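You operate a simulated robot arm through the tools that you are given. There is no shell and no other tool. Be economical: measure what you need, move in short steps, check, and stop when the job is done.

The job below is to be done with a simulated robot arm. You get a single attempt, and the scene is never put back.

Task
Lock the motor off, fit the feeler block the jig names, clamp it.
Fine: slacken the clamp first; it must read SET.

It is judged by the outcome, as a careful person would: the job done as asked, and still so three seconds after it is handed in. It fails if anything else is knocked over, pushed out of place, dropped, spilled or broken.

Robot
A 6-joint arm with a two-finger parallel gripper, fixed in place. Base frame: the origin is at the foot of the arm, x ahead of it, y to its left, z up; the work surface is at about z = 0.885. Units: m, rad, N and s.
With the tool pointing down near the work surface it reaches from about 0.32 to 0.7 m from the base axis. Its first joint turns from -2.897 to 2.897 rad. Payload 4.1 kg.
Tool frame: the origin (TCP) lies between the finger pads and is the grasp point; the fingertips stand 0.023 m ahead of it; z points along the fingers, y is the line along which they close. The gripper opens to 0.094 m. The fingers are 0.038 m wide and 0.01 m thick; the gripper's body (0.054 by 0.096 m) begins 0.039 m behind the TCP.
Orientation is that of the tool frame in the base frame, as a unit quaternion [x, y, z, w]. With the fingers straight down and closing along the base's y, the tool's x points along the base's -x, its y along +y and its z along -z.

Tools
- The arm moves only by the tool play_rows. Its argument "steps" is a list of rows, each a list of 7 numbers: the gripper command, from -1 (fully open) to 1 (shut), values between in proportion, then the shift along the tool's x, y, z in m, then the turn, a rotation vector about the tool's x, y, z in rad. In form: [[claw, tx, ty, tz, rx, ry, rz], ...]. A call has 1 to 8 rows; each row is the pose to reach, as a shift and turn from the pose commanded when the call began, along the tool's axes at that moment. Each row takes 0.2 s and may step no farther than 0.05 m and 0.15 rad from the row before; otherwise, or with a gripper value out of range, the whole call is refused. Where a pose cannot be reached the arm comes as near as it can. A force on the tool above 40 N (or 10 N above the force at the start of the call, whichever is more), or a blocked arm, ends the call early, and 0.2 s more pass. Each finger travels about 0.045 m/s and halts on what it meets, pressing with about 31 N; the grip force reading is that of the motor and also rises with nothing between the fingers. The clock runs only during rows and for 0.2 s after the last one: add rows that repeat a pose to give the fingers time. The reply holds the time, the measured pose of the TCP, the force on the tool along the base axes, the opening and the grip force, in the units named above and with some noise, with the torque about the TCP (base axes, N m) and any sound that the robot's microphone picked up, and new pictures: "show" is both (left out), scene, wrist or none.
- Cameras (640 x 400 px; columns grow to the right, rows downward): "scene" is fixed at [0.2212, 0.4984, 1.5941]; the picture's right is [-1.00, -0.06, 0.00], its down [-0.04, 0.68, -0.74] and it looks along [0.04, -0.73, -0.68] (base axes); focal length 284 px, centre (320, 200). "wrist" rides on the gripper at [0.086, 0.016, -0.074] in the tool frame; the picture's right is [-0.18, 0.98, 0.00], its down [-0.58, -0.11, -0.81] and it looks along [-0.79, -0.15, 0.59] (tool axes); focal length 243 px, centre (320, 200). There is no depth. A picture from a camera that has moved, and an enlarged one, comes with that camera's place and axes in the base frame and with its lens.
- raise_lower(by): slides the trunk up (or, below 0, down) by that many m; the arm rides with it, the base frame stays. It gives what a move gives, with no picture.
- inspect(camera, box): a new picture of the part [left, top, right, bottom] of that camera's present view, enlarged. The clock stands still meanwhile.
- sign_off(): hands the job in; it is judged then, once.

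Work in short steps. Places have to be worked out from the pictures, the camera data and where the tool is seen: move nearer, look again, correct. Check each grasp and each placing, and mend what went wrong. You have 120 turns and 200 pictures in all, those below and enlarged ones among them. Open the gripper and draw the arm clear of the work before you hand the job in, unless the task says otherwise; then end with one line.

The tools are called after "Request:" as name(argument=value, ...) on one line, values as JSON. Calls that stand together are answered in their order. play_rows: Moves the arm, as the interface text tells. Its arguments: {"type":"object","properties":{"steps":{"type":"array"},"show":{"type":"string","enum":["both","scene","wrist","none"]}},"required":["steps"]} The other tools are called the same way: raise_lower (by) slides the trunk up or down; inspect (camera, box) takes an enlarged picture of a part of a camera's view; sign_off () hands the job in.

At the start:

```text
time: 0.0
tcp_pos: [0.4281, -0.0314, 1.259]
orientation: [0.0, 1.0, 0.0, -0.001]
contact_force: [-1.0, 0.2, 0.3]
ft_torque: [0.02, 0.0, -0.01]
finger_gap: 0.0939
grip_force: 0.1
trunk travel left (down, up): [-0.475, 0.115]
```

scene: 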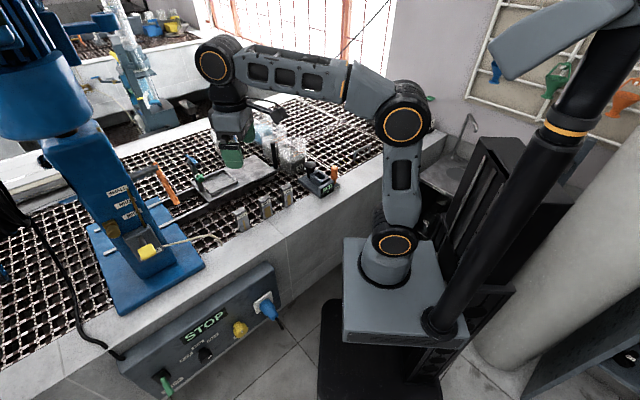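
wrist: 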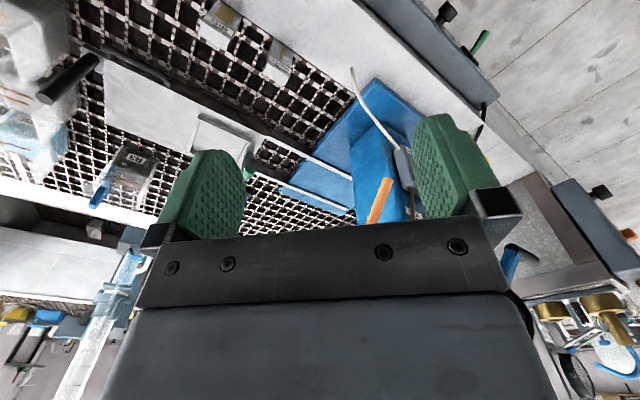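

I start by enlarging the work area and the control panel to see what is there.

Request:
inspect(camera="scene", box=[180, 120, 350, 240])

Request:
inspect(camera="scene", box=[110, 255, 300, 400])

Request:
inspect(camera="scene", box=[40, 150, 220, 290])

Request:
inspect(camera="wrist", box=[60, 0, 320, 200])

```text
3.33 times, centred on (265, 180) of scene
camera zoom: at [0.2212, 0.4984, 1.5941], right [-1.0, -0.06, 0.0], down [-0.04, 0.68, -0.74], along [0.04, -0.73, -0.68], focal length 947 px, centre (503, 267)
```

zoom: 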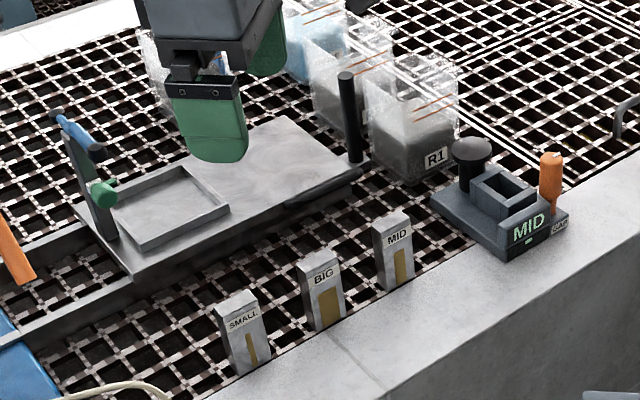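

```text
2.76 times, centred on (205, 328) of scene
camera zoom: at [0.2212, 0.4984, 1.5941], right [-1.0, -0.06, 0.0], down [-0.04, 0.68, -0.74], along [0.04, -0.73, -0.68], focal length 784 px, centre (637, -152)
```

zoom: 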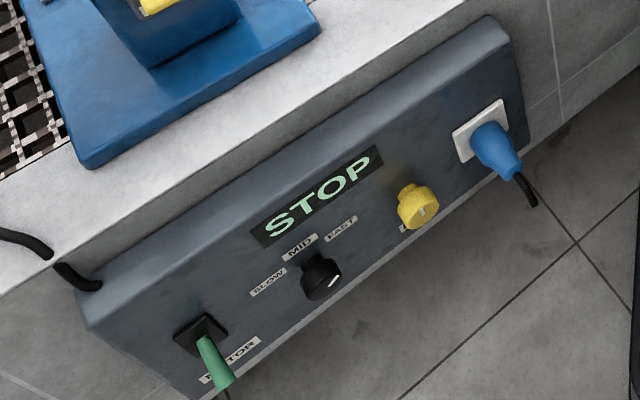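

```text
2.86 times, centred on (130, 220) of scene
camera zoom: at [0.2212, 0.4984, 1.5941], right [-1.0, -0.06, 0.0], down [-0.04, 0.68, -0.74], along [0.04, -0.73, -0.68], focal length 812 px, centre (863, 143)
```

zoom: 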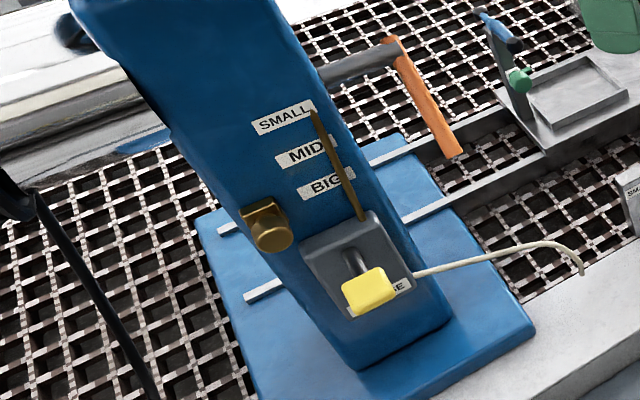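

```text
2.00 times, centred on (190, 100) of wrist
camera zoom: at [0.3437, -0.0149, 1.3348], right [0.18, 0.98, 0.0], down [0.58, -0.11, 0.81], along [0.79, -0.15, -0.59], focal length 485 px, centre (580, 400)
```

zoom: 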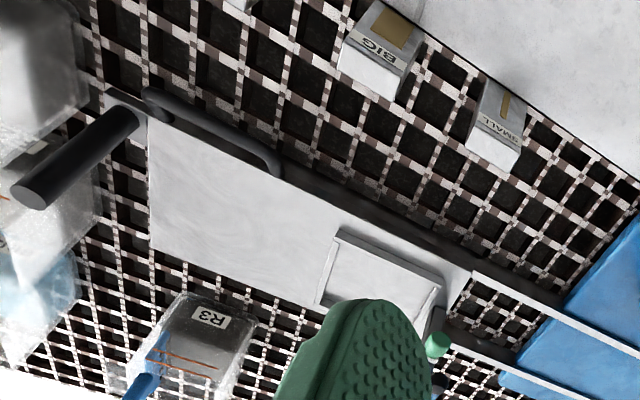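

The jig reads MID; the bench runs at about 45° to the base. I enlarge the panel controls and jig further to read labels.

Request:
inspect(camera="scene", box=[215, 285, 285, 330])

Request:
inspect(camera="scene", box=[290, 150, 346, 200])

Request:
inspect(camera="scene", box=[110, 215, 180, 265])

Request:
inspect(camera="wrist", box=[320, 0, 640, 200])

Request:
inspect(camera="scene", box=[150, 320, 240, 400])

```text
8.89 times, centred on (250, 308) of scene
camera zoom: at [0.2212, 0.4984, 1.5941], right [-1.0, -0.06, 0.0], down [-0.04, 0.68, -0.74], along [0.04, -0.73, -0.68], focal length 2525 px, centre (942, -756)
```

zoom: 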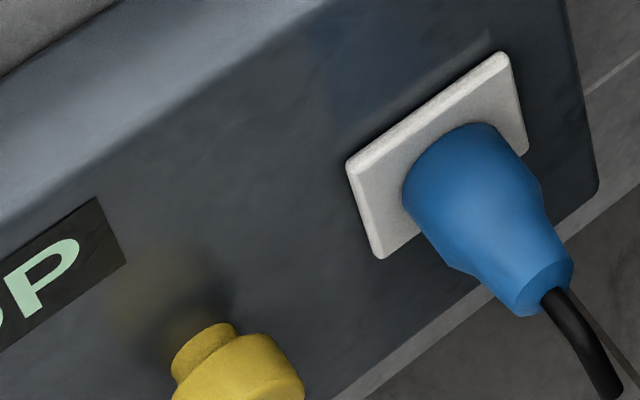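

```text
8.00 times, centred on (318, 175) of scene
camera zoom: at [0.2212, 0.4984, 1.5941], right [-1.0, -0.06, 0.0], down [-0.04, 0.68, -0.74], along [0.04, -0.73, -0.68], focal length 2273 px, centre (336, 400)
```

zoom: 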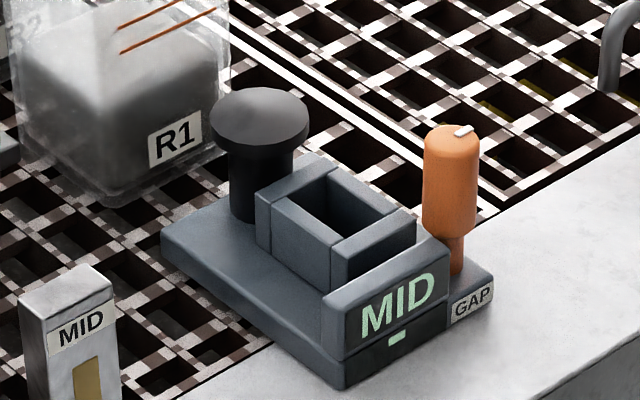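

```text
8.00 times, centred on (145, 240) of scene
camera zoom: at [0.2212, 0.4984, 1.5941], right [-1.0, -0.06, 0.0], down [-0.04, 0.68, -0.74], along [0.04, -0.73, -0.68], focal length 2273 px, centre (1720, -120)
```

zoom: 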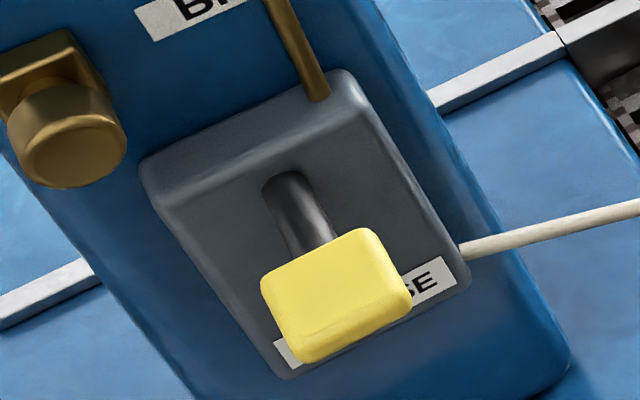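

```text
2.00 times, centred on (480, 100) of wrist
camera zoom: at [0.3437, -0.0149, 1.3348], right [0.18, 0.98, 0.0], down [0.58, -0.11, 0.81], along [0.79, -0.15, -0.59], focal length 485 px, centre (0, 400)
```

zoom: 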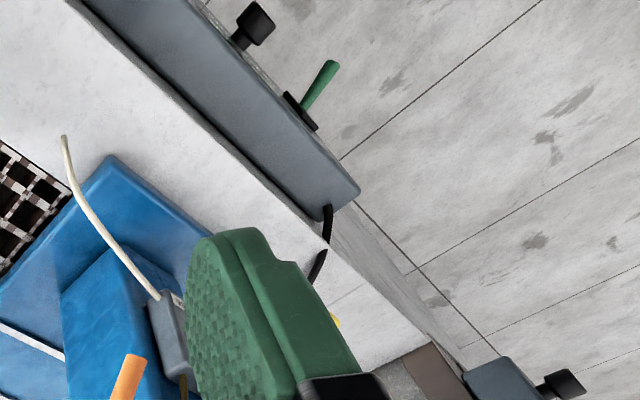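

```text
5.00 times, centred on (195, 360) of scene
camera zoom: at [0.2212, 0.4984, 1.5941], right [-1.0, -0.06, 0.0], down [-0.04, 0.68, -0.74], along [0.04, -0.73, -0.68], focal length 1420 px, centre (945, -600)
```

zoom: 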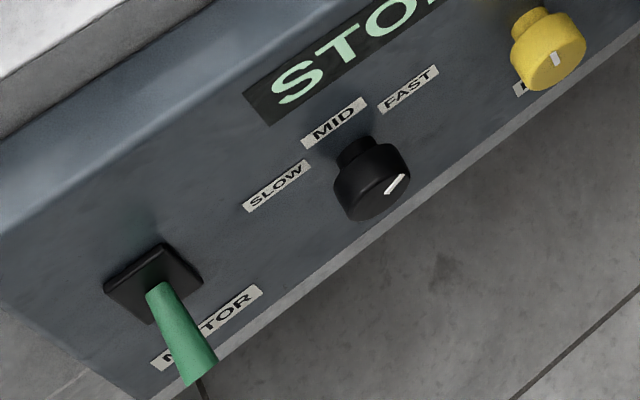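

Now I move the wrist over near the jig, turning the tool 45° so the camera faces the bench squarely.

Request:
play_rows(steps=[[-1, 0.0247, -0.0283, 0.0267, 0, 0, 0.131], [-1, 0.0493, -0.0567, 0.0533, 0, 0, 0.262], [-1, 0.074, -0.085, 0.08, 0, 0, 0.393], [-1, 0.0987, -0.1133, 0.1067, 0, 0, 0.524], [-1, 0.1233, -0.1417, 0.1333, 0, 0, 0.655], [-1, 0.148, -0.17, 0.16, 0, 0, 0.785]])

```text
time: 1.4
tcp_pos: [0.2798, -0.2021, 1.0994]
orientation: [0.383, 0.924, -0.001, 0.0]
contact_force: [0.6, -0.1, -0.4]
ft_torque: [0.0, 0.01, 0.02]
finger_gap: 0.094
grip_force: 0.0
trunk travel left (down, up): [-0.475, 0.115]
camera wrist: at [0.2318, -0.1297, 1.1746], right [0.83, 0.56, 0.0], down [0.33, -0.49, 0.81], along [0.46, -0.67, -0.59], focal length 243 px, centre (320, 200)
```

scene: 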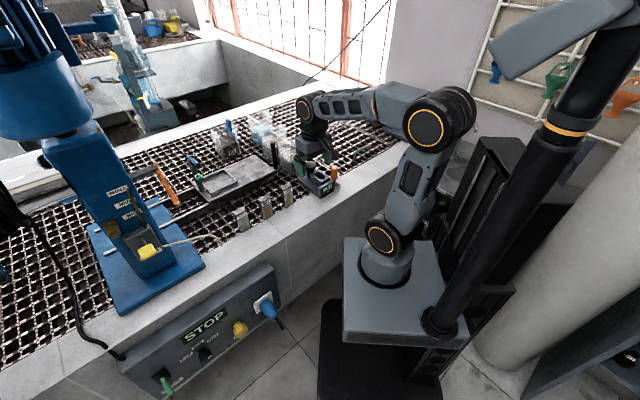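
wrist: 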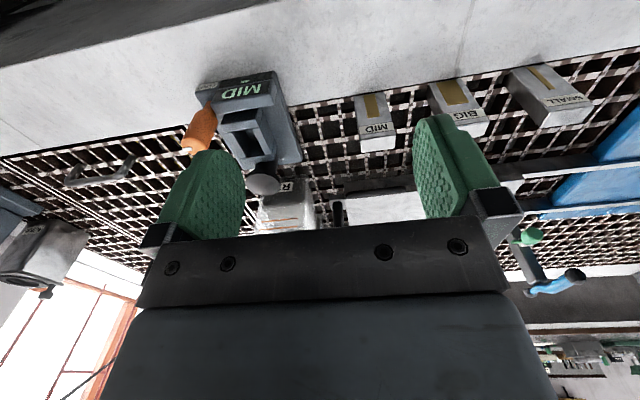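

Request:
inspect(camera="wrist", box=[170, 60, 410, 210])

```text
2.67 times, centred on (290, 135) of wrist
camera zoom: at [0.2318, -0.1297, 1.1746], right [0.83, 0.56, 0.0], down [0.33, -0.49, 0.81], along [0.46, -0.67, -0.59], focal length 647 px, centre (400, 373)
```

zoom: 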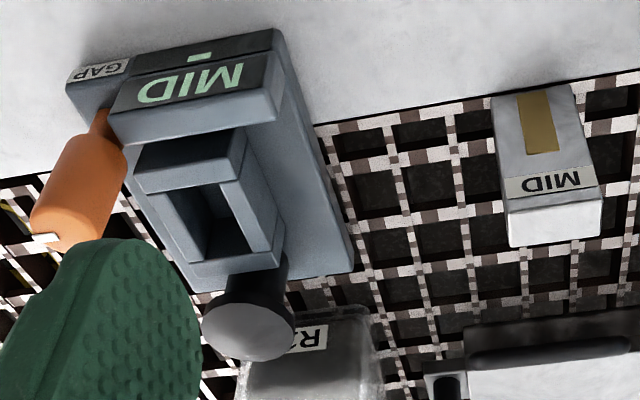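

The jig clearly names MID: a pocket, a black mushroom knob and an orange handle. First the motor: I move to in front of the control panel and lower the trunk.

Request:
play_rows(steps=[[-1, 0.02625, 0.04225, 0, 0, 0, 0], [-1, 0.0525, 0.0845, 0, 0, 0, 0], [-1, 0.07875, 0.12675, 0, 0, 0, 0], [-1, 0.105, 0.169, 0, 0, 0, 0], [-1, 0.13125, 0.21125, 0, 0, 0, 0], [-1, 0.1575, 0.2535, 0, 0, 0, 0], [-1, 0.18375, 0.29575, 0, 0, 0, 0], [-1, 0.21, 0.338, 0, 0, 0, 0]], show="wrist")

Request:
raise_lower(by=-0.28)

Request:
play_rows(steps=[[-1, 0.02, 0.02, 0, 0, 0, 0]])

```text
time: 3.2
tcp_pos: [0.3709, 0.1876, 1.0989]
orientation: [0.382, 0.924, 0.0, 0.001]
contact_force: [0.2, -0.8, 0.3]
ft_torque: [0.0, 0.02, -0.03]
finger_gap: 0.094
grip_force: 0.1
trunk travel left (down, up): [-0.475, 0.115]
camera wrist: at [0.3228, 0.2605, 1.1751], right [0.83, 0.56, 0.0], down [0.33, -0.49, 0.81], along [0.46, -0.67, -0.59], focal length 243 px, centre (320, 200)
```

wrist: 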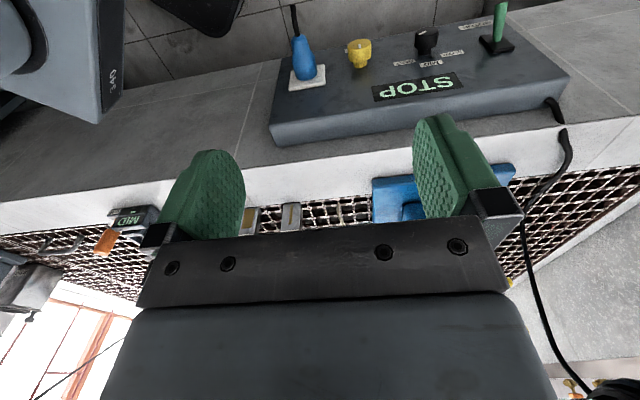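

```text
time: 6.0
tcp_pos: [0.3703, 0.1862, 0.8203]
orientation: [0.382, 0.924, -0.001, -0.001]
contact_force: [0.0, -0.4, -0.3]
ft_torque: [0.02, 0.01, 0.01]
finger_gap: 0.094
grip_force: 0.1
trunk travel left (down, up): [-0.195, 0.395]
```

```text
time: 6.4
tcp_pos: [0.3715, 0.2145, 0.8193]
orientation: [0.383, 0.924, -0.001, 0.0]
contact_force: [0.5, -0.2, -0.5]
ft_torque: [0.03, 0.02, -0.01]
finger_gap: 0.094
grip_force: 0.0
trunk travel left (down, up): [-0.195, 0.395]
camera wrist: at [0.3228, 0.2874, 0.8953], right [0.83, 0.56, 0.0], down [0.33, -0.49, 0.81], along [0.46, -0.67, -0.59], focal length 243 px, centre (320, 200)
```

scene: 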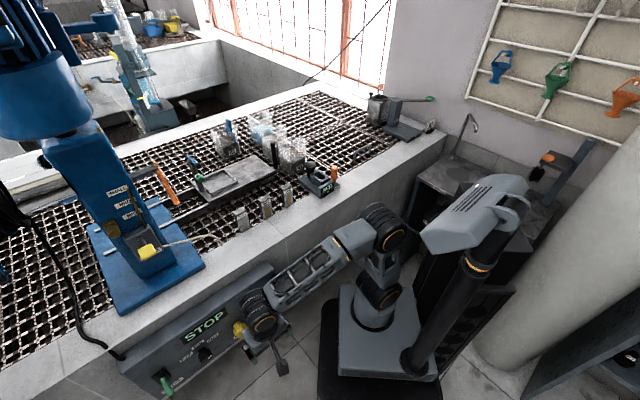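
wrist: 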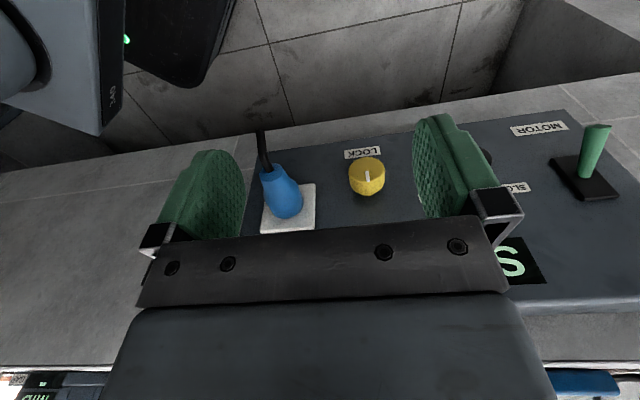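

Request:
inspect(camera="wrist", box=[320, 135, 420, 215])

Request:
inspect(camera="wrist", box=[480, 100, 640, 220])

```text
5.00 times, centred on (370, 175) of wrist
camera zoom: at [0.3228, 0.2874, 0.8953], right [0.83, 0.56, 0.0], down [0.33, -0.49, 0.81], along [0.46, -0.67, -0.59], focal length 1213 px, centre (70, 325)
```

zoom: 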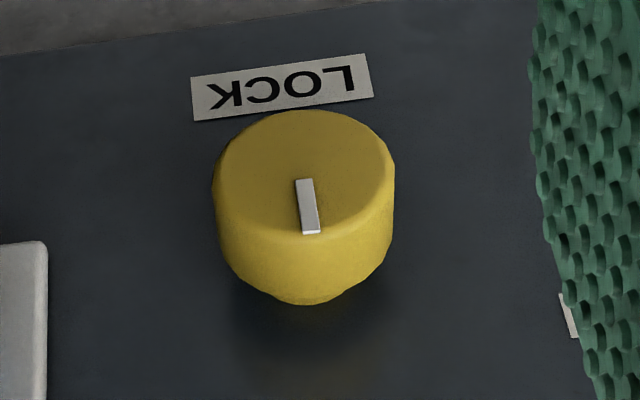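

```text
3.33 times, centred on (560, 160) of wrist
camera zoom: at [0.3228, 0.2874, 0.8953], right [0.83, 0.56, 0.0], down [0.33, -0.49, 0.81], along [0.46, -0.67, -0.59], focal length 809 px, centre (-480, 333)
```

zoom: 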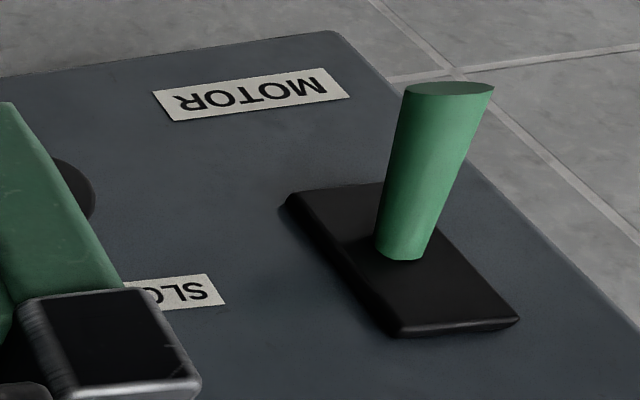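

The yellow knob is LOCK (pointer up), the motor lever is down and the display reads STOP. I place the knob face near (0.472, 0.159, 0.72); I pitch the tool to point horizontally at the panel, staying about 8 cm back.

Request:
play_rows(steps=[[-1, -0.002, 0.003, 0.01, 0, -0.143, 0], [-1, -0.005, 0.006, 0.02, 0, -0.286, 0], [-1, -0.008, 0.01, 0.035, 0, -0.428, 0], [-1, -0.01, 0.014, 0.05, 0, -0.571, 0], [-1, -0.013, 0.018, 0.06, 0, -0.714, 0], [-1, -0.016, 0.022, 0.075, 0, -0.857, 0], [-1, -0.018, 0.026, 0.09, 0, -1.0, 0], [-1, -0.02, 0.03, 0.1, 0, -1.143, 0]])

```text
time: 8.2
tcp_pos: [0.4061, 0.2216, 0.7186]
orientation: [0.322, 0.777, -0.206, 0.5]
contact_force: [0.6, -0.4, 0.3]
ft_torque: [0.03, 0.0, -0.02]
finger_gap: 0.0938
grip_force: 0.0
trunk travel left (down, up): [-0.195, 0.395]
camera wrist: at [0.3461, 0.3073, 0.6727], right [0.75, 0.64, 0.17], down [-0.43, 0.27, 0.86], along [0.51, -0.72, 0.48], focal length 243 px, centre (320, 200)
```

scene: 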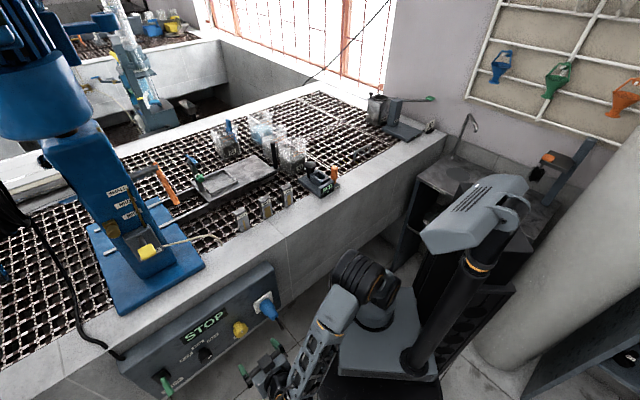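
wrist: 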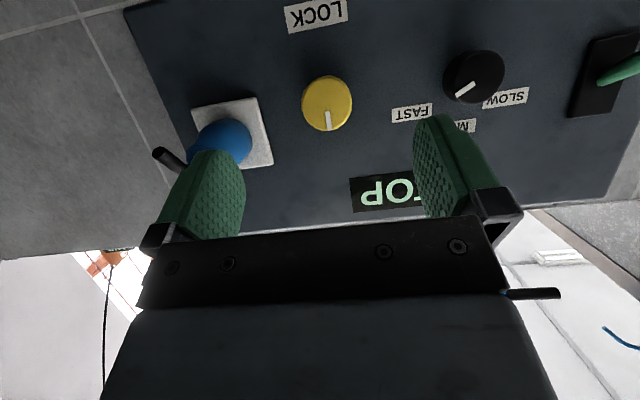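

Triangulating from both wrist views puts the knob face at about (0.485, 0.147, 0.701). I finish the pitch, line up with its axis and partly close the fingers.

Request:
play_rows(steps=[[-0.3, 0.005, 0.001, 0.002, 0, -0.143, 0], [-0.3, 0.01, 0.002, 0.005, 0, -0.286, 0], [-0.3, 0.016, 0.003, 0.007, 0, -0.428, 0], [-0.3, 0.016, 0.003, 0.007, 0, -0.428, 0]])

```text
time: 9.2
tcp_pos: [0.4087, 0.2245, 0.7017]
orientation: [0.27, 0.652, -0.271, 0.654]
contact_force: [0.5, -0.8, -0.4]
ft_torque: [-0.02, 0.03, -0.01]
finger_gap: 0.0611
grip_force: 0.1
trunk travel left (down, up): [-0.195, 0.395]
camera wrist: at [0.3689, 0.2885, 0.6169], right [0.69, 0.7, 0.18], down [-0.65, 0.49, 0.58], along [0.31, -0.52, 0.79], focal length 243 px, centre (320, 200)
```

scene: 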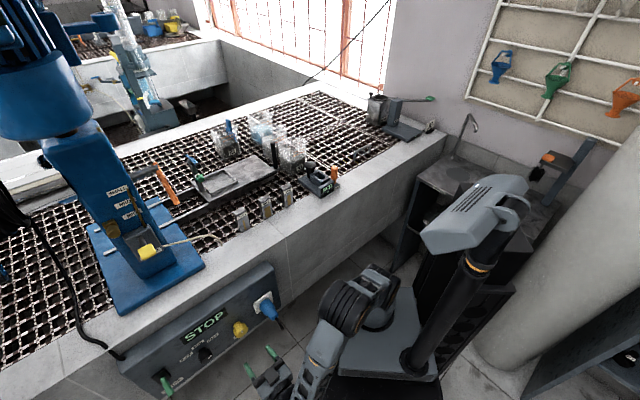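
wrist: 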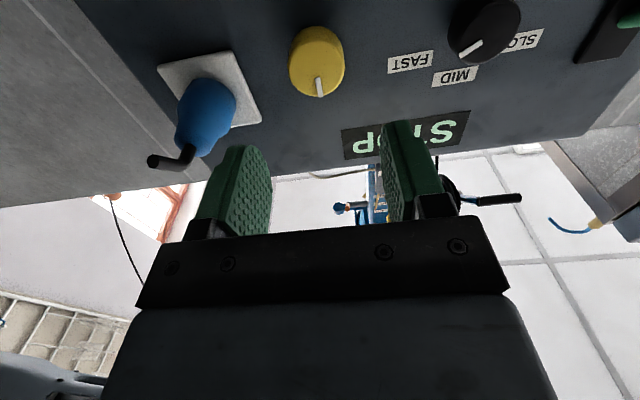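

Aligned; the knob face should be about 0.108 m ahead. I advance 0.07 m and look.

Request:
play_rows(steps=[[-0.3, 0, 0, 0.025, 0, 0, 0], [-0.3, 0, 0, 0.05, 0, 0, 0], [-0.3, 0, 0, 0.07, 0, 0, 0]])

```text
time: 10.0
tcp_pos: [0.4582, 0.1745, 0.7019]
orientation: [0.27, 0.653, -0.27, 0.654]
contact_force: [0.1, -0.5, 0.9]
ft_torque: [0.03, 0.01, -0.02]
finger_gap: 0.0611
grip_force: 0.1
trunk travel left (down, up): [-0.195, 0.395]
camera wrist: at [0.4184, 0.2387, 0.6172], right [0.69, 0.7, 0.18], down [-0.65, 0.49, 0.58], along [0.31, -0.52, 0.79], focal length 243 px, centre (320, 200)
```

scene: 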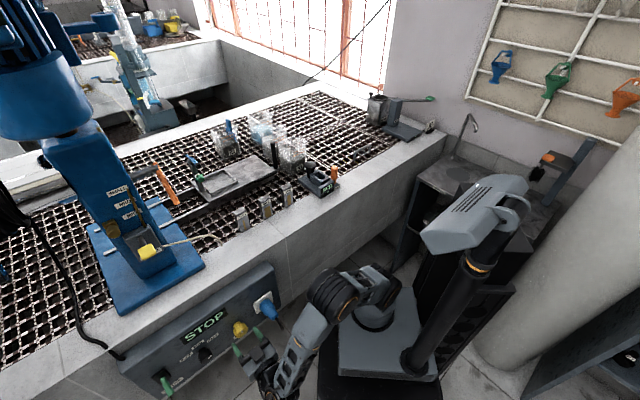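
wrist: 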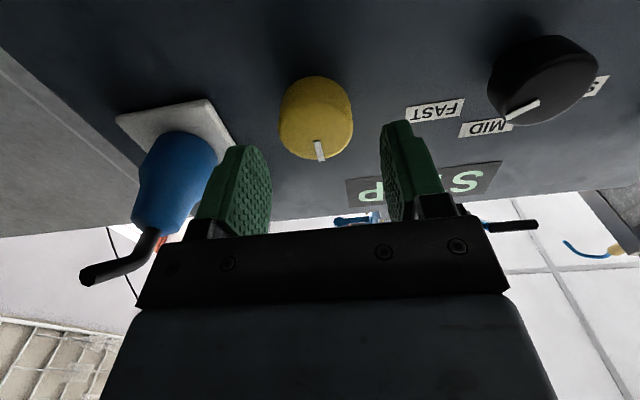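

Knob is centred between the fingers and the plug is clear. I advance 0.036 m and close on the knob.

Request:
play_rows(steps=[[-0.3, 0, 0, 0.018, 0, 0, 0], [-0.3, 0, 0, 0.034, 0, 0, 0], [1, 0, 0, 0.034, 0, 0, 0], [1, 0, 0, 0.034, 0, 0, 0], [1, 0, 0, 0.034, 0, 0, 0]])

```text
time: 11.2
tcp_pos: [0.4807, 0.1473, 0.7017]
orientation: [0.272, 0.653, -0.272, 0.653]
contact_force: [-15.4, -9.9, -1.9]
ft_torque: [-0.27, -0.25, -0.62]
finger_gap: 0.0416
grip_force: 45.2
trunk travel left (down, up): [-0.195, 0.395]
camera wrist: at [0.4414, 0.2132, 0.6165], right [0.7, 0.69, 0.18], down [-0.65, 0.5, 0.58], along [0.31, -0.52, 0.79], focal length 243 px, centre (320, 200)
```

scene: 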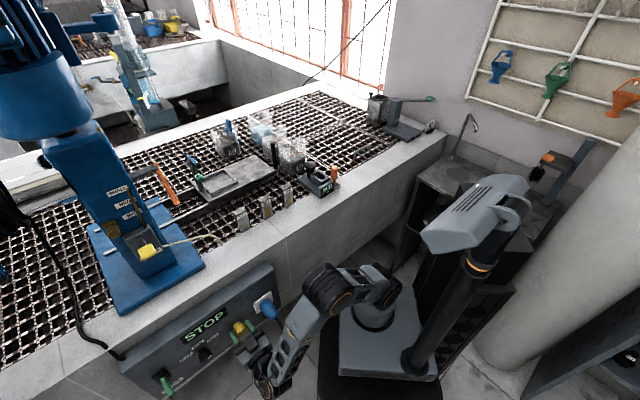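
wrist: 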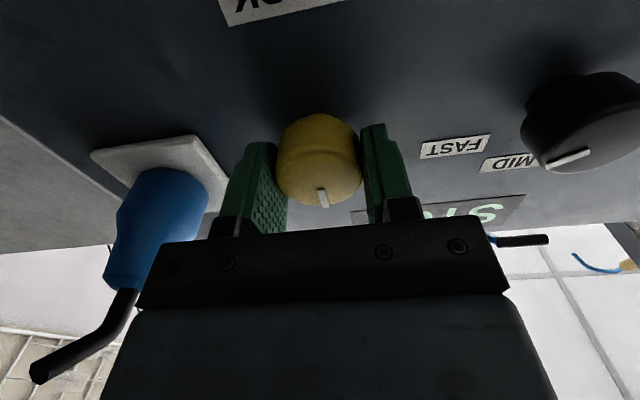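

Gripping at 0.0416 m but with about 18 N sideways; I relieve it by shifting a few mm and then re-read.

Request:
play_rows(steps=[[1, 0, -0.003, 0, 0, 0, 0], [1, 0, -0.003, 0, 0, 0, 0]], show="none")

Request:
inspect(camera="wrist", box=[200, 80, 440, 230])

```text
time: 11.8
tcp_pos: [0.4807, 0.1492, 0.7018]
orientation: [0.27, 0.654, -0.27, 0.654]
contact_force: [6.4, -1.4, -2.2]
ft_torque: [0.04, -0.02, 0.13]
finger_gap: 0.0412
grip_force: 45.2
trunk travel left (down, up): [-0.195, 0.395]
```

```text
2.67 times, centred on (320, 155) of wrist
camera zoom: at [0.4408, 0.213, 0.6166], right [0.69, 0.7, 0.18], down [-0.65, 0.49, 0.58], along [0.31, -0.52, 0.79], focal length 647 px, centre (320, 320)
```

zoom: 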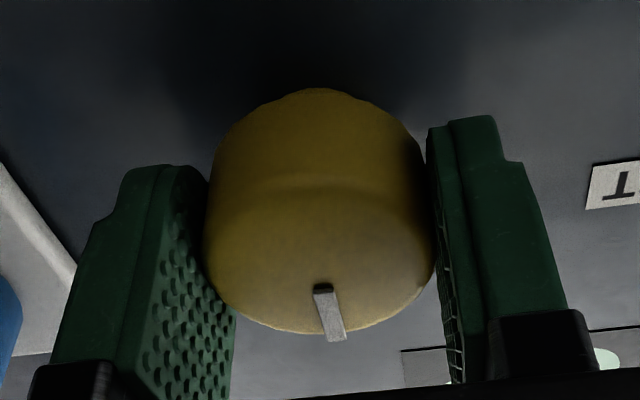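

Well gripped, forces low. I turn clockwise (+rz) by about 0.8 rad and watch the torque.

Request:
play_rows(steps=[[1, 0, 0, 0, 0, 0, 0.14], [1, 0, 0, 0, 0, 0, 0.28], [1, 0, 0, 0, 0, 0, 0.42], [1, 0, 0, 0, 0, 0, 0.56], [1, 0, 0, 0, 0, 0, 0.7], [1, 0, 0, 0, 0, 0, 0.8]])

```text
time: 12.6
tcp_pos: [0.4807, 0.1483, 0.7033]
orientation: [0.385, 0.598, -0.164, 0.683]
contact_force: [-0.4, -6.1, -2.6]
ft_torque: [0.2, 0.26, 0.77]
finger_gap: 0.0418
grip_force: 44.9
out of reach, approached as far as the arm can: row 3
trunk travel left (down, up): [-0.195, 0.395]
stopped in row 3: the force on the tool passed its limit at 78 N (the readings are from after the stop); the commanded pose is now the measured one
camera wrist: at [0.4615, 0.233, 0.6296], right [0.63, 0.59, 0.5], down [-0.77, 0.37, 0.52], along [0.12, -0.71, 0.69], focal length 243 px, centre (320, 200)
```

scene: 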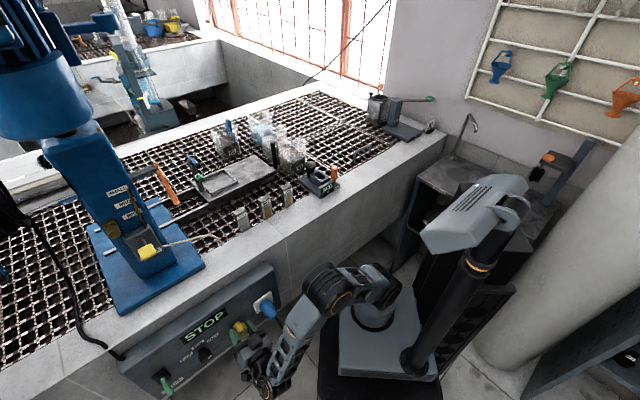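
wrist: 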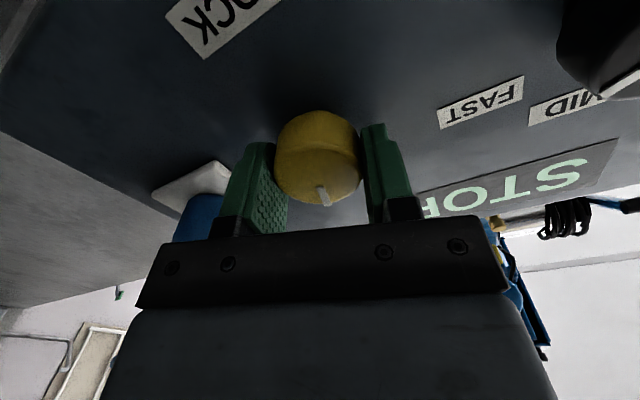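

The knob turned with the hand about 0.33 rad, but the arm's wrist reached its range. I release, back off and re-grip from a counter-rotated hand pose.

Request:
play_rows(steps=[[-0.3, 0, 0, 0, 0, 0, 0], [-0.3, 0, 0, 0, 0, 0, 0], [-0.3, 0, 0, 0, 0, 0, 0], [-0.3, 0, 0, -0.03, 0, 0, 0], [-0.3, 0, 0, -0.06, 0, 0, 0]])

Request:
play_rows(steps=[[-0.3, 0, 0, 0, 0, 0, -0.145], [-0.3, 0, 0, 0, 0, 0, -0.29], [-0.3, 0, 0, 0, 0, 0, -0.435], [-0.3, 0, 0, 0, 0, 0, -0.58], [-0.3, 0, 0, 0, 0, 0, -0.725], [-0.3, 0, 0, 0, 0, 0, -0.87], [-0.3, 0, 0, 0, 0, 0, -1.015], [-0.3, 0, 0, 0, 0, 0, -1.16]])

```text
time: 13.8
tcp_pos: [0.4395, 0.1931, 0.7057]
orientation: [0.386, 0.598, -0.163, 0.684]
contact_force: [-0.1, 0.0, -0.3]
ft_torque: [-0.01, -0.02, 0.02]
finger_gap: 0.0611
grip_force: 0.1
trunk travel left (down, up): [-0.195, 0.395]
camera wrist: at [0.42, 0.2778, 0.6313], right [0.63, 0.6, 0.5], down [-0.77, 0.37, 0.52], along [0.12, -0.71, 0.69], focal length 243 px, centre (320, 200)
```

scene: 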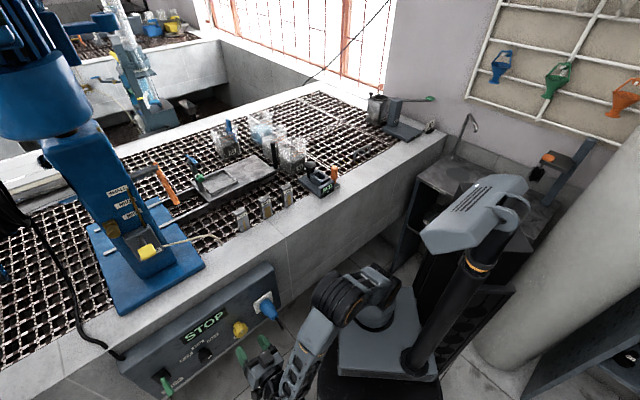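
wrist: 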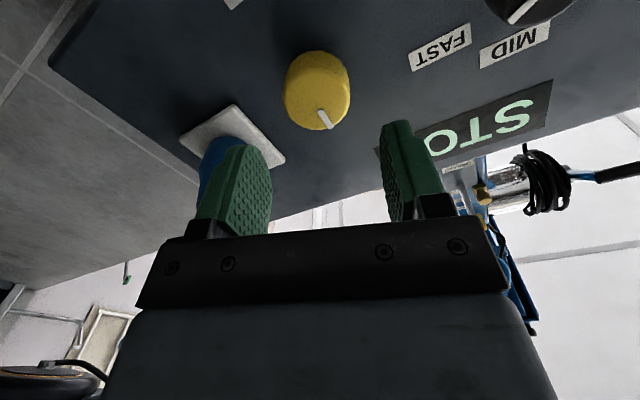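

```text
time: 15.6
tcp_pos: [0.4382, 0.1906, 0.7048]
orientation: [-0.005, 0.711, -0.512, 0.482]
contact_force: [-0.2, -0.3, -0.9]
ft_torque: [0.01, -0.03, -0.01]
finger_gap: 0.0614
grip_force: 0.0
trunk travel left (down, up): [-0.195, 0.395]
camera wrist: at [0.3503, 0.2104, 0.6364], right [0.57, 0.56, -0.6], down [-0.3, 0.82, 0.48], along [0.76, -0.1, 0.64], focal length 243 px, centre (320, 200)
```

scene: 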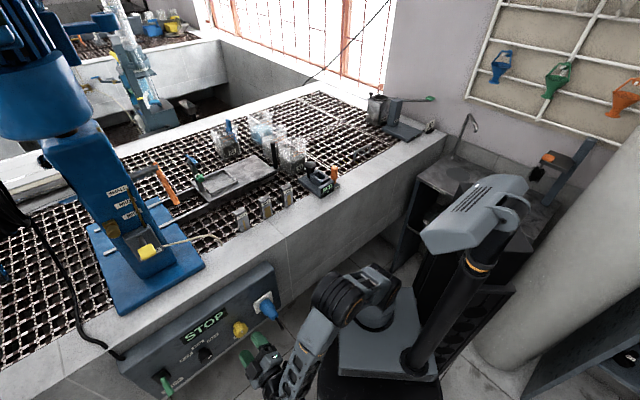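
wrist: 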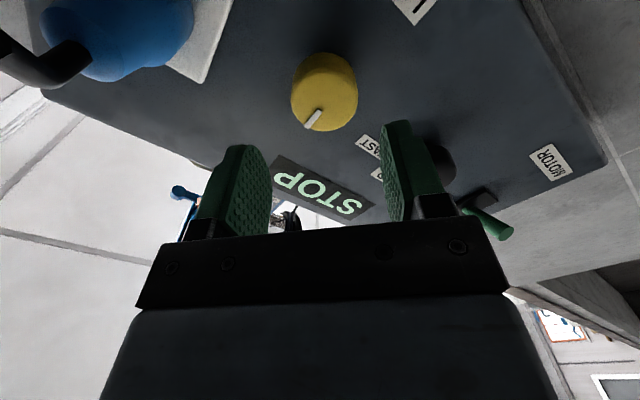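

The pointer appears to have gone back to upright after release (a detent), so a fuller turn is needed in one go. I rotate back a bit further to gain stroke, correcting height by 3 mm.

Request:
play_rows(steps=[[-0.3, 0.0014, 0.0027, 0, 0, 0, -0.12], [-0.3, 0.0014, 0.0027, 0, 0, 0, -0.24], [-0.3, 0.0014, 0.0027, 0, 0, 0, -0.36], [-0.3, 0.0014, 0.0027, 0, 0, 0, -0.48]], show="wrist")

```text
time: 16.6
tcp_pos: [0.4395, 0.1931, 0.7012]
orientation: [-0.175, 0.69, -0.611, 0.347]
contact_force: [0.5, -0.4, 0.0]
ft_torque: [-0.01, 0.03, 0.01]
finger_gap: 0.0612
grip_force: 0.0
trunk travel left (down, up): [-0.195, 0.395]
camera wrist: at [0.3322, 0.1927, 0.6654], right [0.31, 0.31, -0.9], down [-0.17, 0.95, 0.27], along [0.94, 0.07, 0.35], focal length 243 px, centre (320, 200)
```

wrist: 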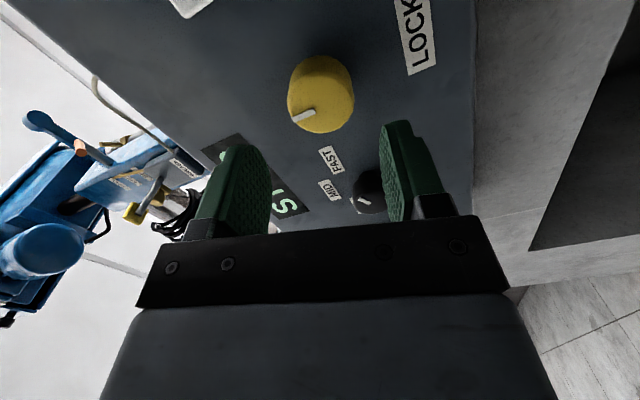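

Request:
play_rows(steps=[[-0.3, 0, 0, 0.03, 0, 0, 0], [-0.3, 0, 0, 0.06, 0, 0, 0], [1, 0, 0, 0.06, 0, 0, 0], [1, 0, 0, 0.06, 0, 0, 0], [1, 0, 0, 0.06, 0, 0, 0]], show="wrist")

```text
time: 17.8
tcp_pos: [0.4824, 0.1495, 0.7007]
orientation: [-0.175, 0.69, -0.612, 0.346]
contact_force: [0.2, -1.6, -5.0]
ft_torque: [0.02, 0.03, 0.3]
finger_gap: 0.0414
grip_force: 44.9
trunk travel left (down, up): [-0.195, 0.395]
camera wrist: at [0.3741, 0.149, 0.6641], right [0.31, 0.31, -0.9], down [-0.17, 0.95, 0.27], along [0.94, 0.07, 0.35], focal length 243 px, centre (320, 200)
```

wrist: 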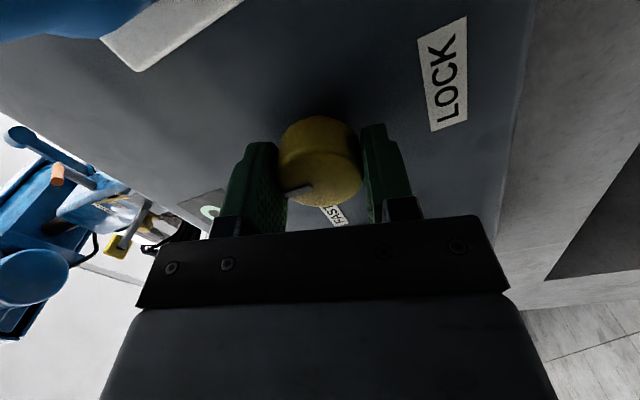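

Good, centred grip. Now I turn clockwise about 1.1 rad.

Request:
play_rows(steps=[[1, 0, 0, 0, 0, 0, 0.14], [1, 0, 0, 0, 0, 0, 0.28], [1, 0, 0, 0, 0, 0, 0.42], [1, 0, 0, 0, 0, 0, 0.56], [1, 0, 0, 0, 0, 0, 0.7], [1, 0, 0, 0, 0, 0, 0.84], [1, 0, 0, 0, 0, 0, 0.98], [1, 0, 0, 0, 0, 0, 1.12]])

```text
time: 19.6
tcp_pos: [0.4816, 0.1479, 0.6992]
orientation: [0.22, 0.676, -0.332, 0.62]
contact_force: [-5.5, -1.6, -3.7]
ft_torque: [0.88, 0.88, 0.11]
finger_gap: 0.0417
grip_force: 45.0
trunk travel left (down, up): [-0.195, 0.395]
camera wrist: at [0.4308, 0.2043, 0.6152], right [0.72, 0.69, 0.01], down [-0.56, 0.57, 0.6], along [0.41, -0.44, 0.8], focal length 243 px, centre (320, 200)
```

scene: 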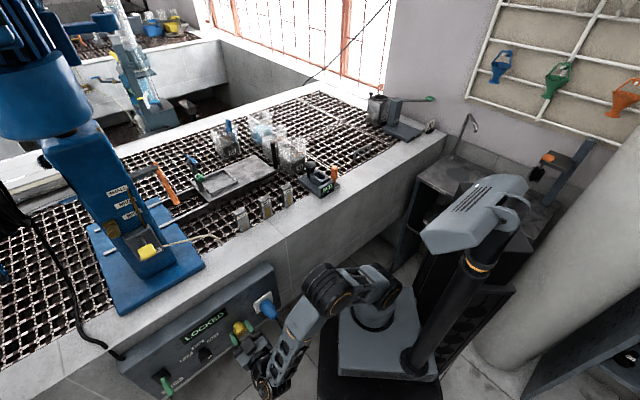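
wrist: 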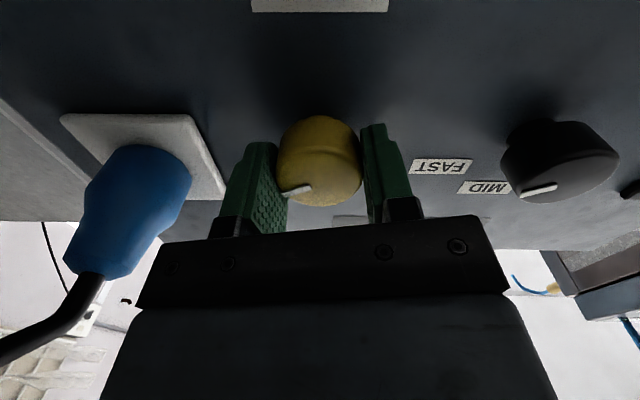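

The display now reads LOCKED. I complete the turn towards 90° (another 0.4 rad) so it stays past the detent.

Request:
play_rows(steps=[[1, 0, 0, 0, 0, 0, 0.13], [1, 0, 0, 0, 0, 0, 0.26], [1, 0, 0, 0, 0, 0, 0.38]])

```text
time: 20.4
tcp_pos: [0.4808, 0.1487, 0.7002]
orientation: [0.343, 0.623, -0.21, 0.671]
contact_force: [-7.6, -4.9, -4.6]
ft_torque: [0.76, 0.7, 0.48]
finger_gap: 0.0416
grip_force: 45.2
trunk travel left (down, up): [-0.195, 0.395]
camera wrist: at [0.4542, 0.2265, 0.6217], right [0.67, 0.64, 0.38], down [-0.71, 0.42, 0.56], along [0.2, -0.64, 0.74], focal length 243 px, centre (320, 200)
```

scene: 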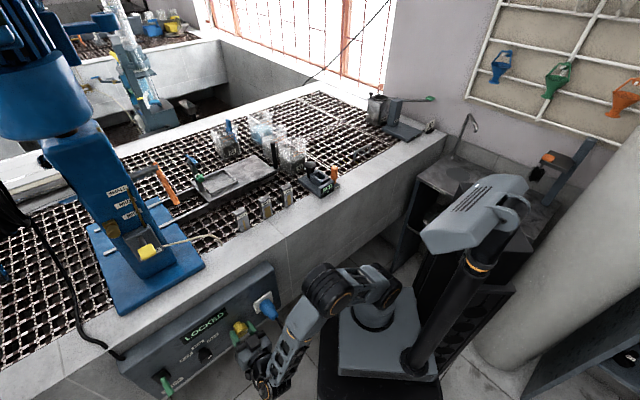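
wrist: 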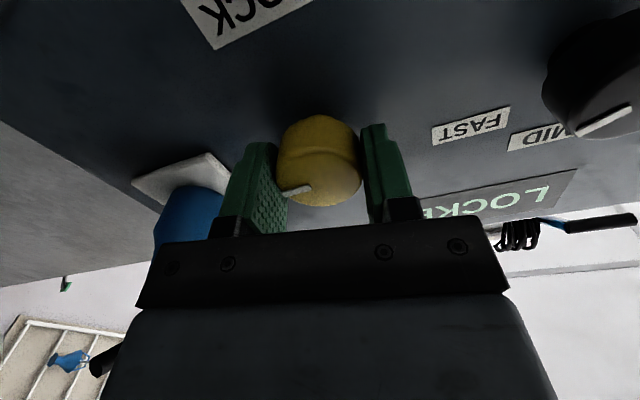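

Still LOCKED, pointer about sideways. I release and back away.

Request:
play_rows(steps=[[-0.3, 0, 0, 0, 0, 0, 0], [-0.3, 0, 0, 0, 0, 0, 0], [-0.3, 0, 0, 0, 0, 0, 0], [-0.3, 0, 0, -0.04, 0, 0, 0], [-0.3, 0, 0, -0.08, 0, 0, -0.1], [-0.3, 0, 0, -0.1, 0, 0, -0.2]])

```text
time: 21.8
tcp_pos: [0.4116, 0.2217, 0.7013]
orientation: [0.279, 0.655, -0.277, 0.646]
contact_force: [0.5, -0.9, -1.0]
ft_torque: [0.0, 0.02, 0.0]
finger_gap: 0.061
grip_force: 0.0
trunk travel left (down, up): [-0.195, 0.395]
camera wrist: at [0.3725, 0.2876, 0.6183], right [0.71, 0.68, 0.18], down [-0.63, 0.5, 0.59], along [0.31, -0.54, 0.79], focal length 243 px, centre (320, 200)
```

scene: 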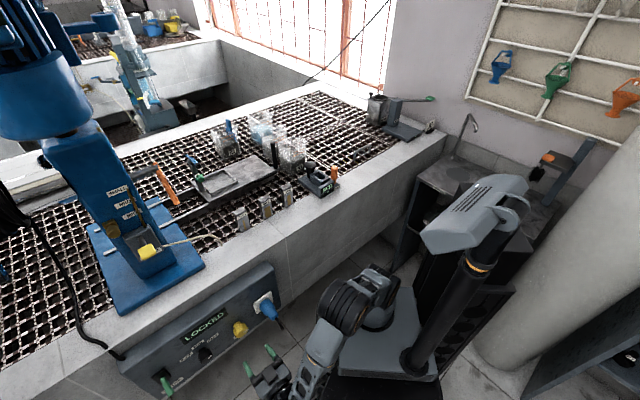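
wrist: 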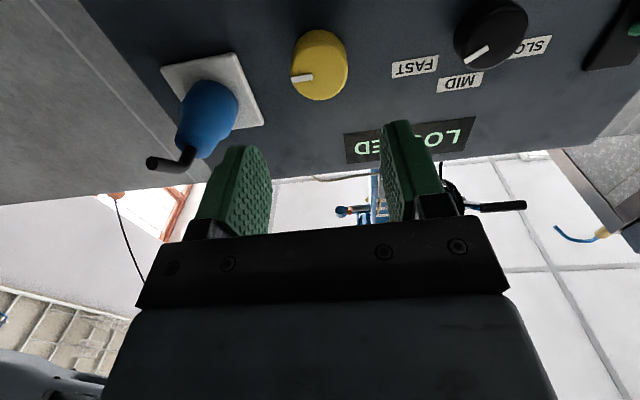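

LOCKED holds with the knob released. Now back to the jig: pitch the tool down again and raise the trunk.

Request:
play_rows(steps=[[-1, -0.02, 0, -0.01, 0, 0.14, 0], [-1, -0.04, 0, -0.02, 0, 0.28, 0], [-1, -0.06, 0, -0.03, 0, 0.42, 0], [-1, -0.08, 0, -0.04, 0, 0.56, 0], [-1, -0.1, 0, -0.04, 0, 0.7, 0], [-1, -0.12, 0, -0.04, 0, 0.84, 0], [-1, -0.14, 0, -0.04, 0, 0.98, 0], [-1, -0.16, 0, -0.04, 0, 1.12, 0]], show="none")

Request:
play_rows(steps=[[-1, 0, 0, 0, 0, 0.15, 0], [-1, 0, 0, 0, 0, 0.3, 0], [-1, 0, 0, 0, 0, 0.448, 0]], show="none")

Request:
raise_lower(by=0.28)

```text
time: 23.6
tcp_pos: [0.3854, 0.2494, 0.8626]
orientation: [0.382, 0.898, -0.085, 0.2]
contact_force: [1.0, -0.4, 0.3]
ft_torque: [0.02, 0.03, 0.01]
finger_gap: 0.0944
grip_force: 0.1
trunk travel left (down, up): [-0.195, 0.395]
```

```text
time: 24.4
tcp_pos: [0.386, 0.2497, 0.8628]
orientation: [0.393, 0.92, 0.002, -0.005]
contact_force: [0.0, 0.3, 0.6]
ft_torque: [0.0, -0.02, -0.01]
finger_gap: 0.0941
grip_force: 0.0
trunk travel left (down, up): [-0.195, 0.395]
```

```text
time: 27.2
tcp_pos: [0.3853, 0.2493, 1.1419]
orientation: [0.392, 0.92, 0.002, -0.004]
contact_force: [0.1, 0.5, 0.1]
ft_torque: [0.01, 0.01, 0.0]
finger_gap: 0.0938
grip_force: 0.0
trunk travel left (down, up): [-0.475, 0.115]
```

Now I move back above the jig (via a waypoint in front of the base) to view it closely.

Request:
play_rows(steps=[[-1, -0.027, -0.032, 0, 0, 0, -0.01], [-1, -0.054, -0.064, 0, 0, 0, -0.02], [-1, -0.08, -0.096, 0, 0, 0, -0.02], [-1, -0.107, -0.129, 0, 0, 0, -0.02], [-1, -0.134, -0.162, 0, 0, 0, -0.02], [-1, -0.158, -0.194, 0, 0, 0, -0.02]], show="none")

Request:
play_rows(steps=[[-1, -0.014, -0.043, 0, 0, 0, 0], [-1, -0.028, -0.086, 0, 0, 0, 0], [-1, -0.042, -0.129, 0.01, 0, 0, 0], [-1, -0.056, -0.172, 0.02, 0, 0, 0], [-1, -0.07, -0.214, 0.03, 0, 0, 0], [-1, -0.085, -0.2545, 0.04, 0, 0, 0]])

Request:
inspect(camera="wrist", box=[220, 60, 440, 210])

```text
time: 28.6
tcp_pos: [0.3543, -0.0006, 1.1417]
orientation: [0.382, 0.924, 0.002, -0.004]
contact_force: [-0.2, 1.1, 0.3]
ft_torque: [0.01, 0.02, 0.01]
finger_gap: 0.0944
grip_force: 0.0
trunk travel left (down, up): [-0.475, 0.115]
```

```text
time: 30.0
tcp_pos: [0.2354, -0.2403, 1.1006]
orientation: [0.383, 0.924, 0.002, -0.004]
contact_force: [0.5, -0.7, 0.0]
ft_torque: [0.0, -0.02, 0.0]
finger_gap: 0.0941
grip_force: 0.1
trunk travel left (down, up): [-0.475, 0.115]
camera wrist: at [0.1863, -0.1678, 1.177], right [0.83, 0.56, 0.0], down [0.34, -0.49, 0.8], along [0.45, -0.66, -0.6], focal length 243 px, centre (320, 200)
```

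scene: 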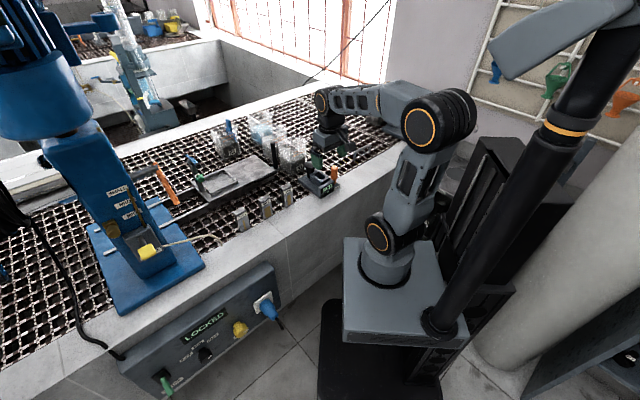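
wrist: 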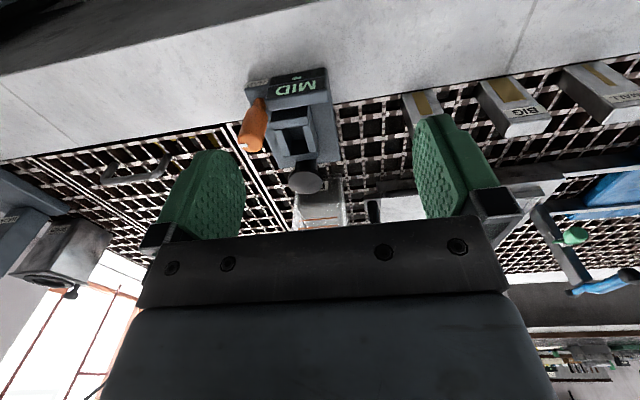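

```text
2.67 times, centred on (330, 135) of wrist
camera zoom: at [0.1863, -0.1678, 1.177], right [0.83, 0.56, 0.0], down [0.34, -0.49, 0.8], along [0.45, -0.66, -0.6], focal length 647 px, centre (293, 373)
```

zoom: 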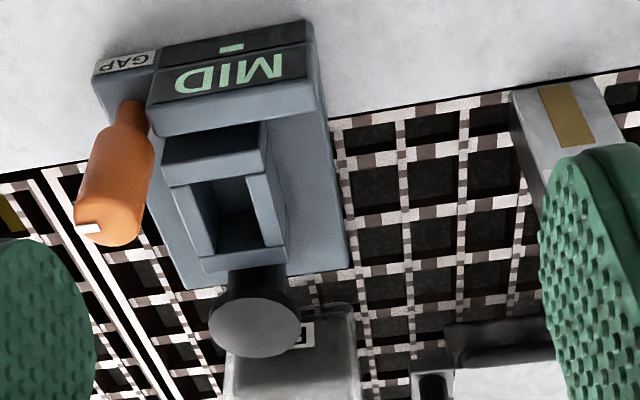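

Orange handle top estimated at (0.217, −0.318, 1.003), mushroom top at (0.306, −0.378, 0.963). The orange handle has a pointer, so I treat it as the clamp to test; I go above it with the tool turned 90° for turning room.

Request:
play_rows(steps=[[-1, -0.006, -0.009, 0, 0, 0, 0.145], [-1, -0.012, -0.018, 0, 0, 0, 0.29], [-1, -0.018, -0.027, 0, 0, 0, 0.435], [-0.5, -0.024, -0.036, 0, 0, 0, 0.58], [-0.5, -0.03, -0.045, 0, 0, 0, 0.725], [-0.5, -0.036, -0.054, 0, 0, 0, 0.87], [-0.5, -0.042, -0.068, 0, 0, 0, 1.015], [-0.3, -0.042, -0.068, 0, 0, 0, 1.16]], show="none")

Request:
play_rows(steps=[[-0.2, 0, 0, 0.01, 0, 0, 0.14], [0.0, 0, 0, 0.02, 0, 0, 0.28], [0.0, 0, 0, 0.03, 0, 0, 0.411]])

```text
time: 31.8
tcp_pos: [0.216, -0.3183, 1.1006]
orientation: [0.827, 0.562, -0.001, -0.005]
contact_force: [-1.6, -0.2, -0.5]
ft_torque: [-0.02, -0.01, 0.0]
finger_gap: 0.0611
grip_force: 0.2
trunk travel left (down, up): [-0.475, 0.115]
```

```text
time: 32.6
tcp_pos: [0.2163, -0.3167, 1.0707]
orientation: [0.925, 0.381, -0.001, -0.004]
contact_force: [-1.0, -0.1, 0.3]
ft_torque: [-0.01, -0.01, -0.03]
finger_gap: 0.047
grip_force: 0.0
trunk travel left (down, up): [-0.475, 0.115]
camera wrist: at [0.2914, -0.2674, 1.1461], right [0.56, -0.83, -0.01], down [-0.48, -0.34, 0.81], along [-0.67, -0.45, -0.59], focal length 243 px, centre (320, 200)
```

scene: 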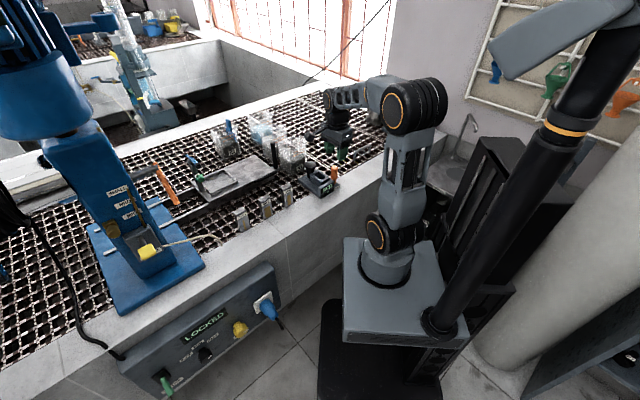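
wrist: 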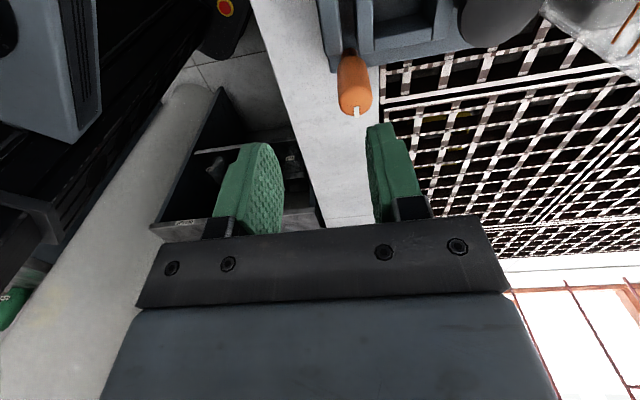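

Refined: handle top near (0.220, −0.341, 0.984). I shift over it and descend slightly to check.

Request:
play_rows(steps=[[0.0, -0.0146, 0.0198, 0, 0, 0, 0], [0.0, -0.0146, 0.0198, 0.03, 0, 0, 0]], show="wrist")

```text
time: 33.2
tcp_pos: [0.2212, -0.3406, 1.041]
orientation: [0.924, 0.382, -0.002, -0.004]
contact_force: [0.2, 0.0, 0.9]
ft_torque: [0.03, -0.02, -0.02]
finger_gap: 0.0469
grip_force: 0.0
trunk travel left (down, up): [-0.475, 0.115]
camera wrist: at [0.2947, -0.2918, 1.1157], right [0.56, -0.83, -0.01], down [-0.48, -0.34, 0.81], along [-0.67, -0.45, -0.59], focal length 243 px, centre (320, 200)
```

wrist: 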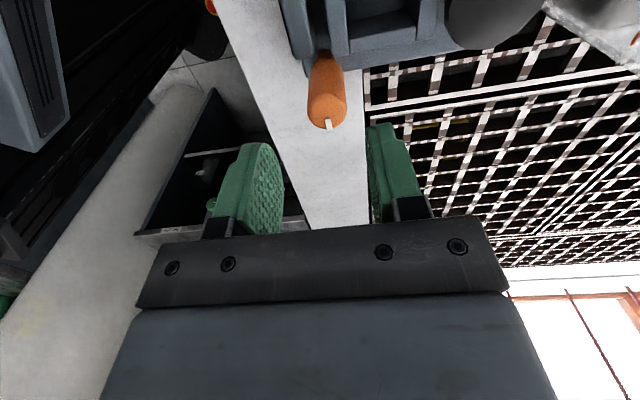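

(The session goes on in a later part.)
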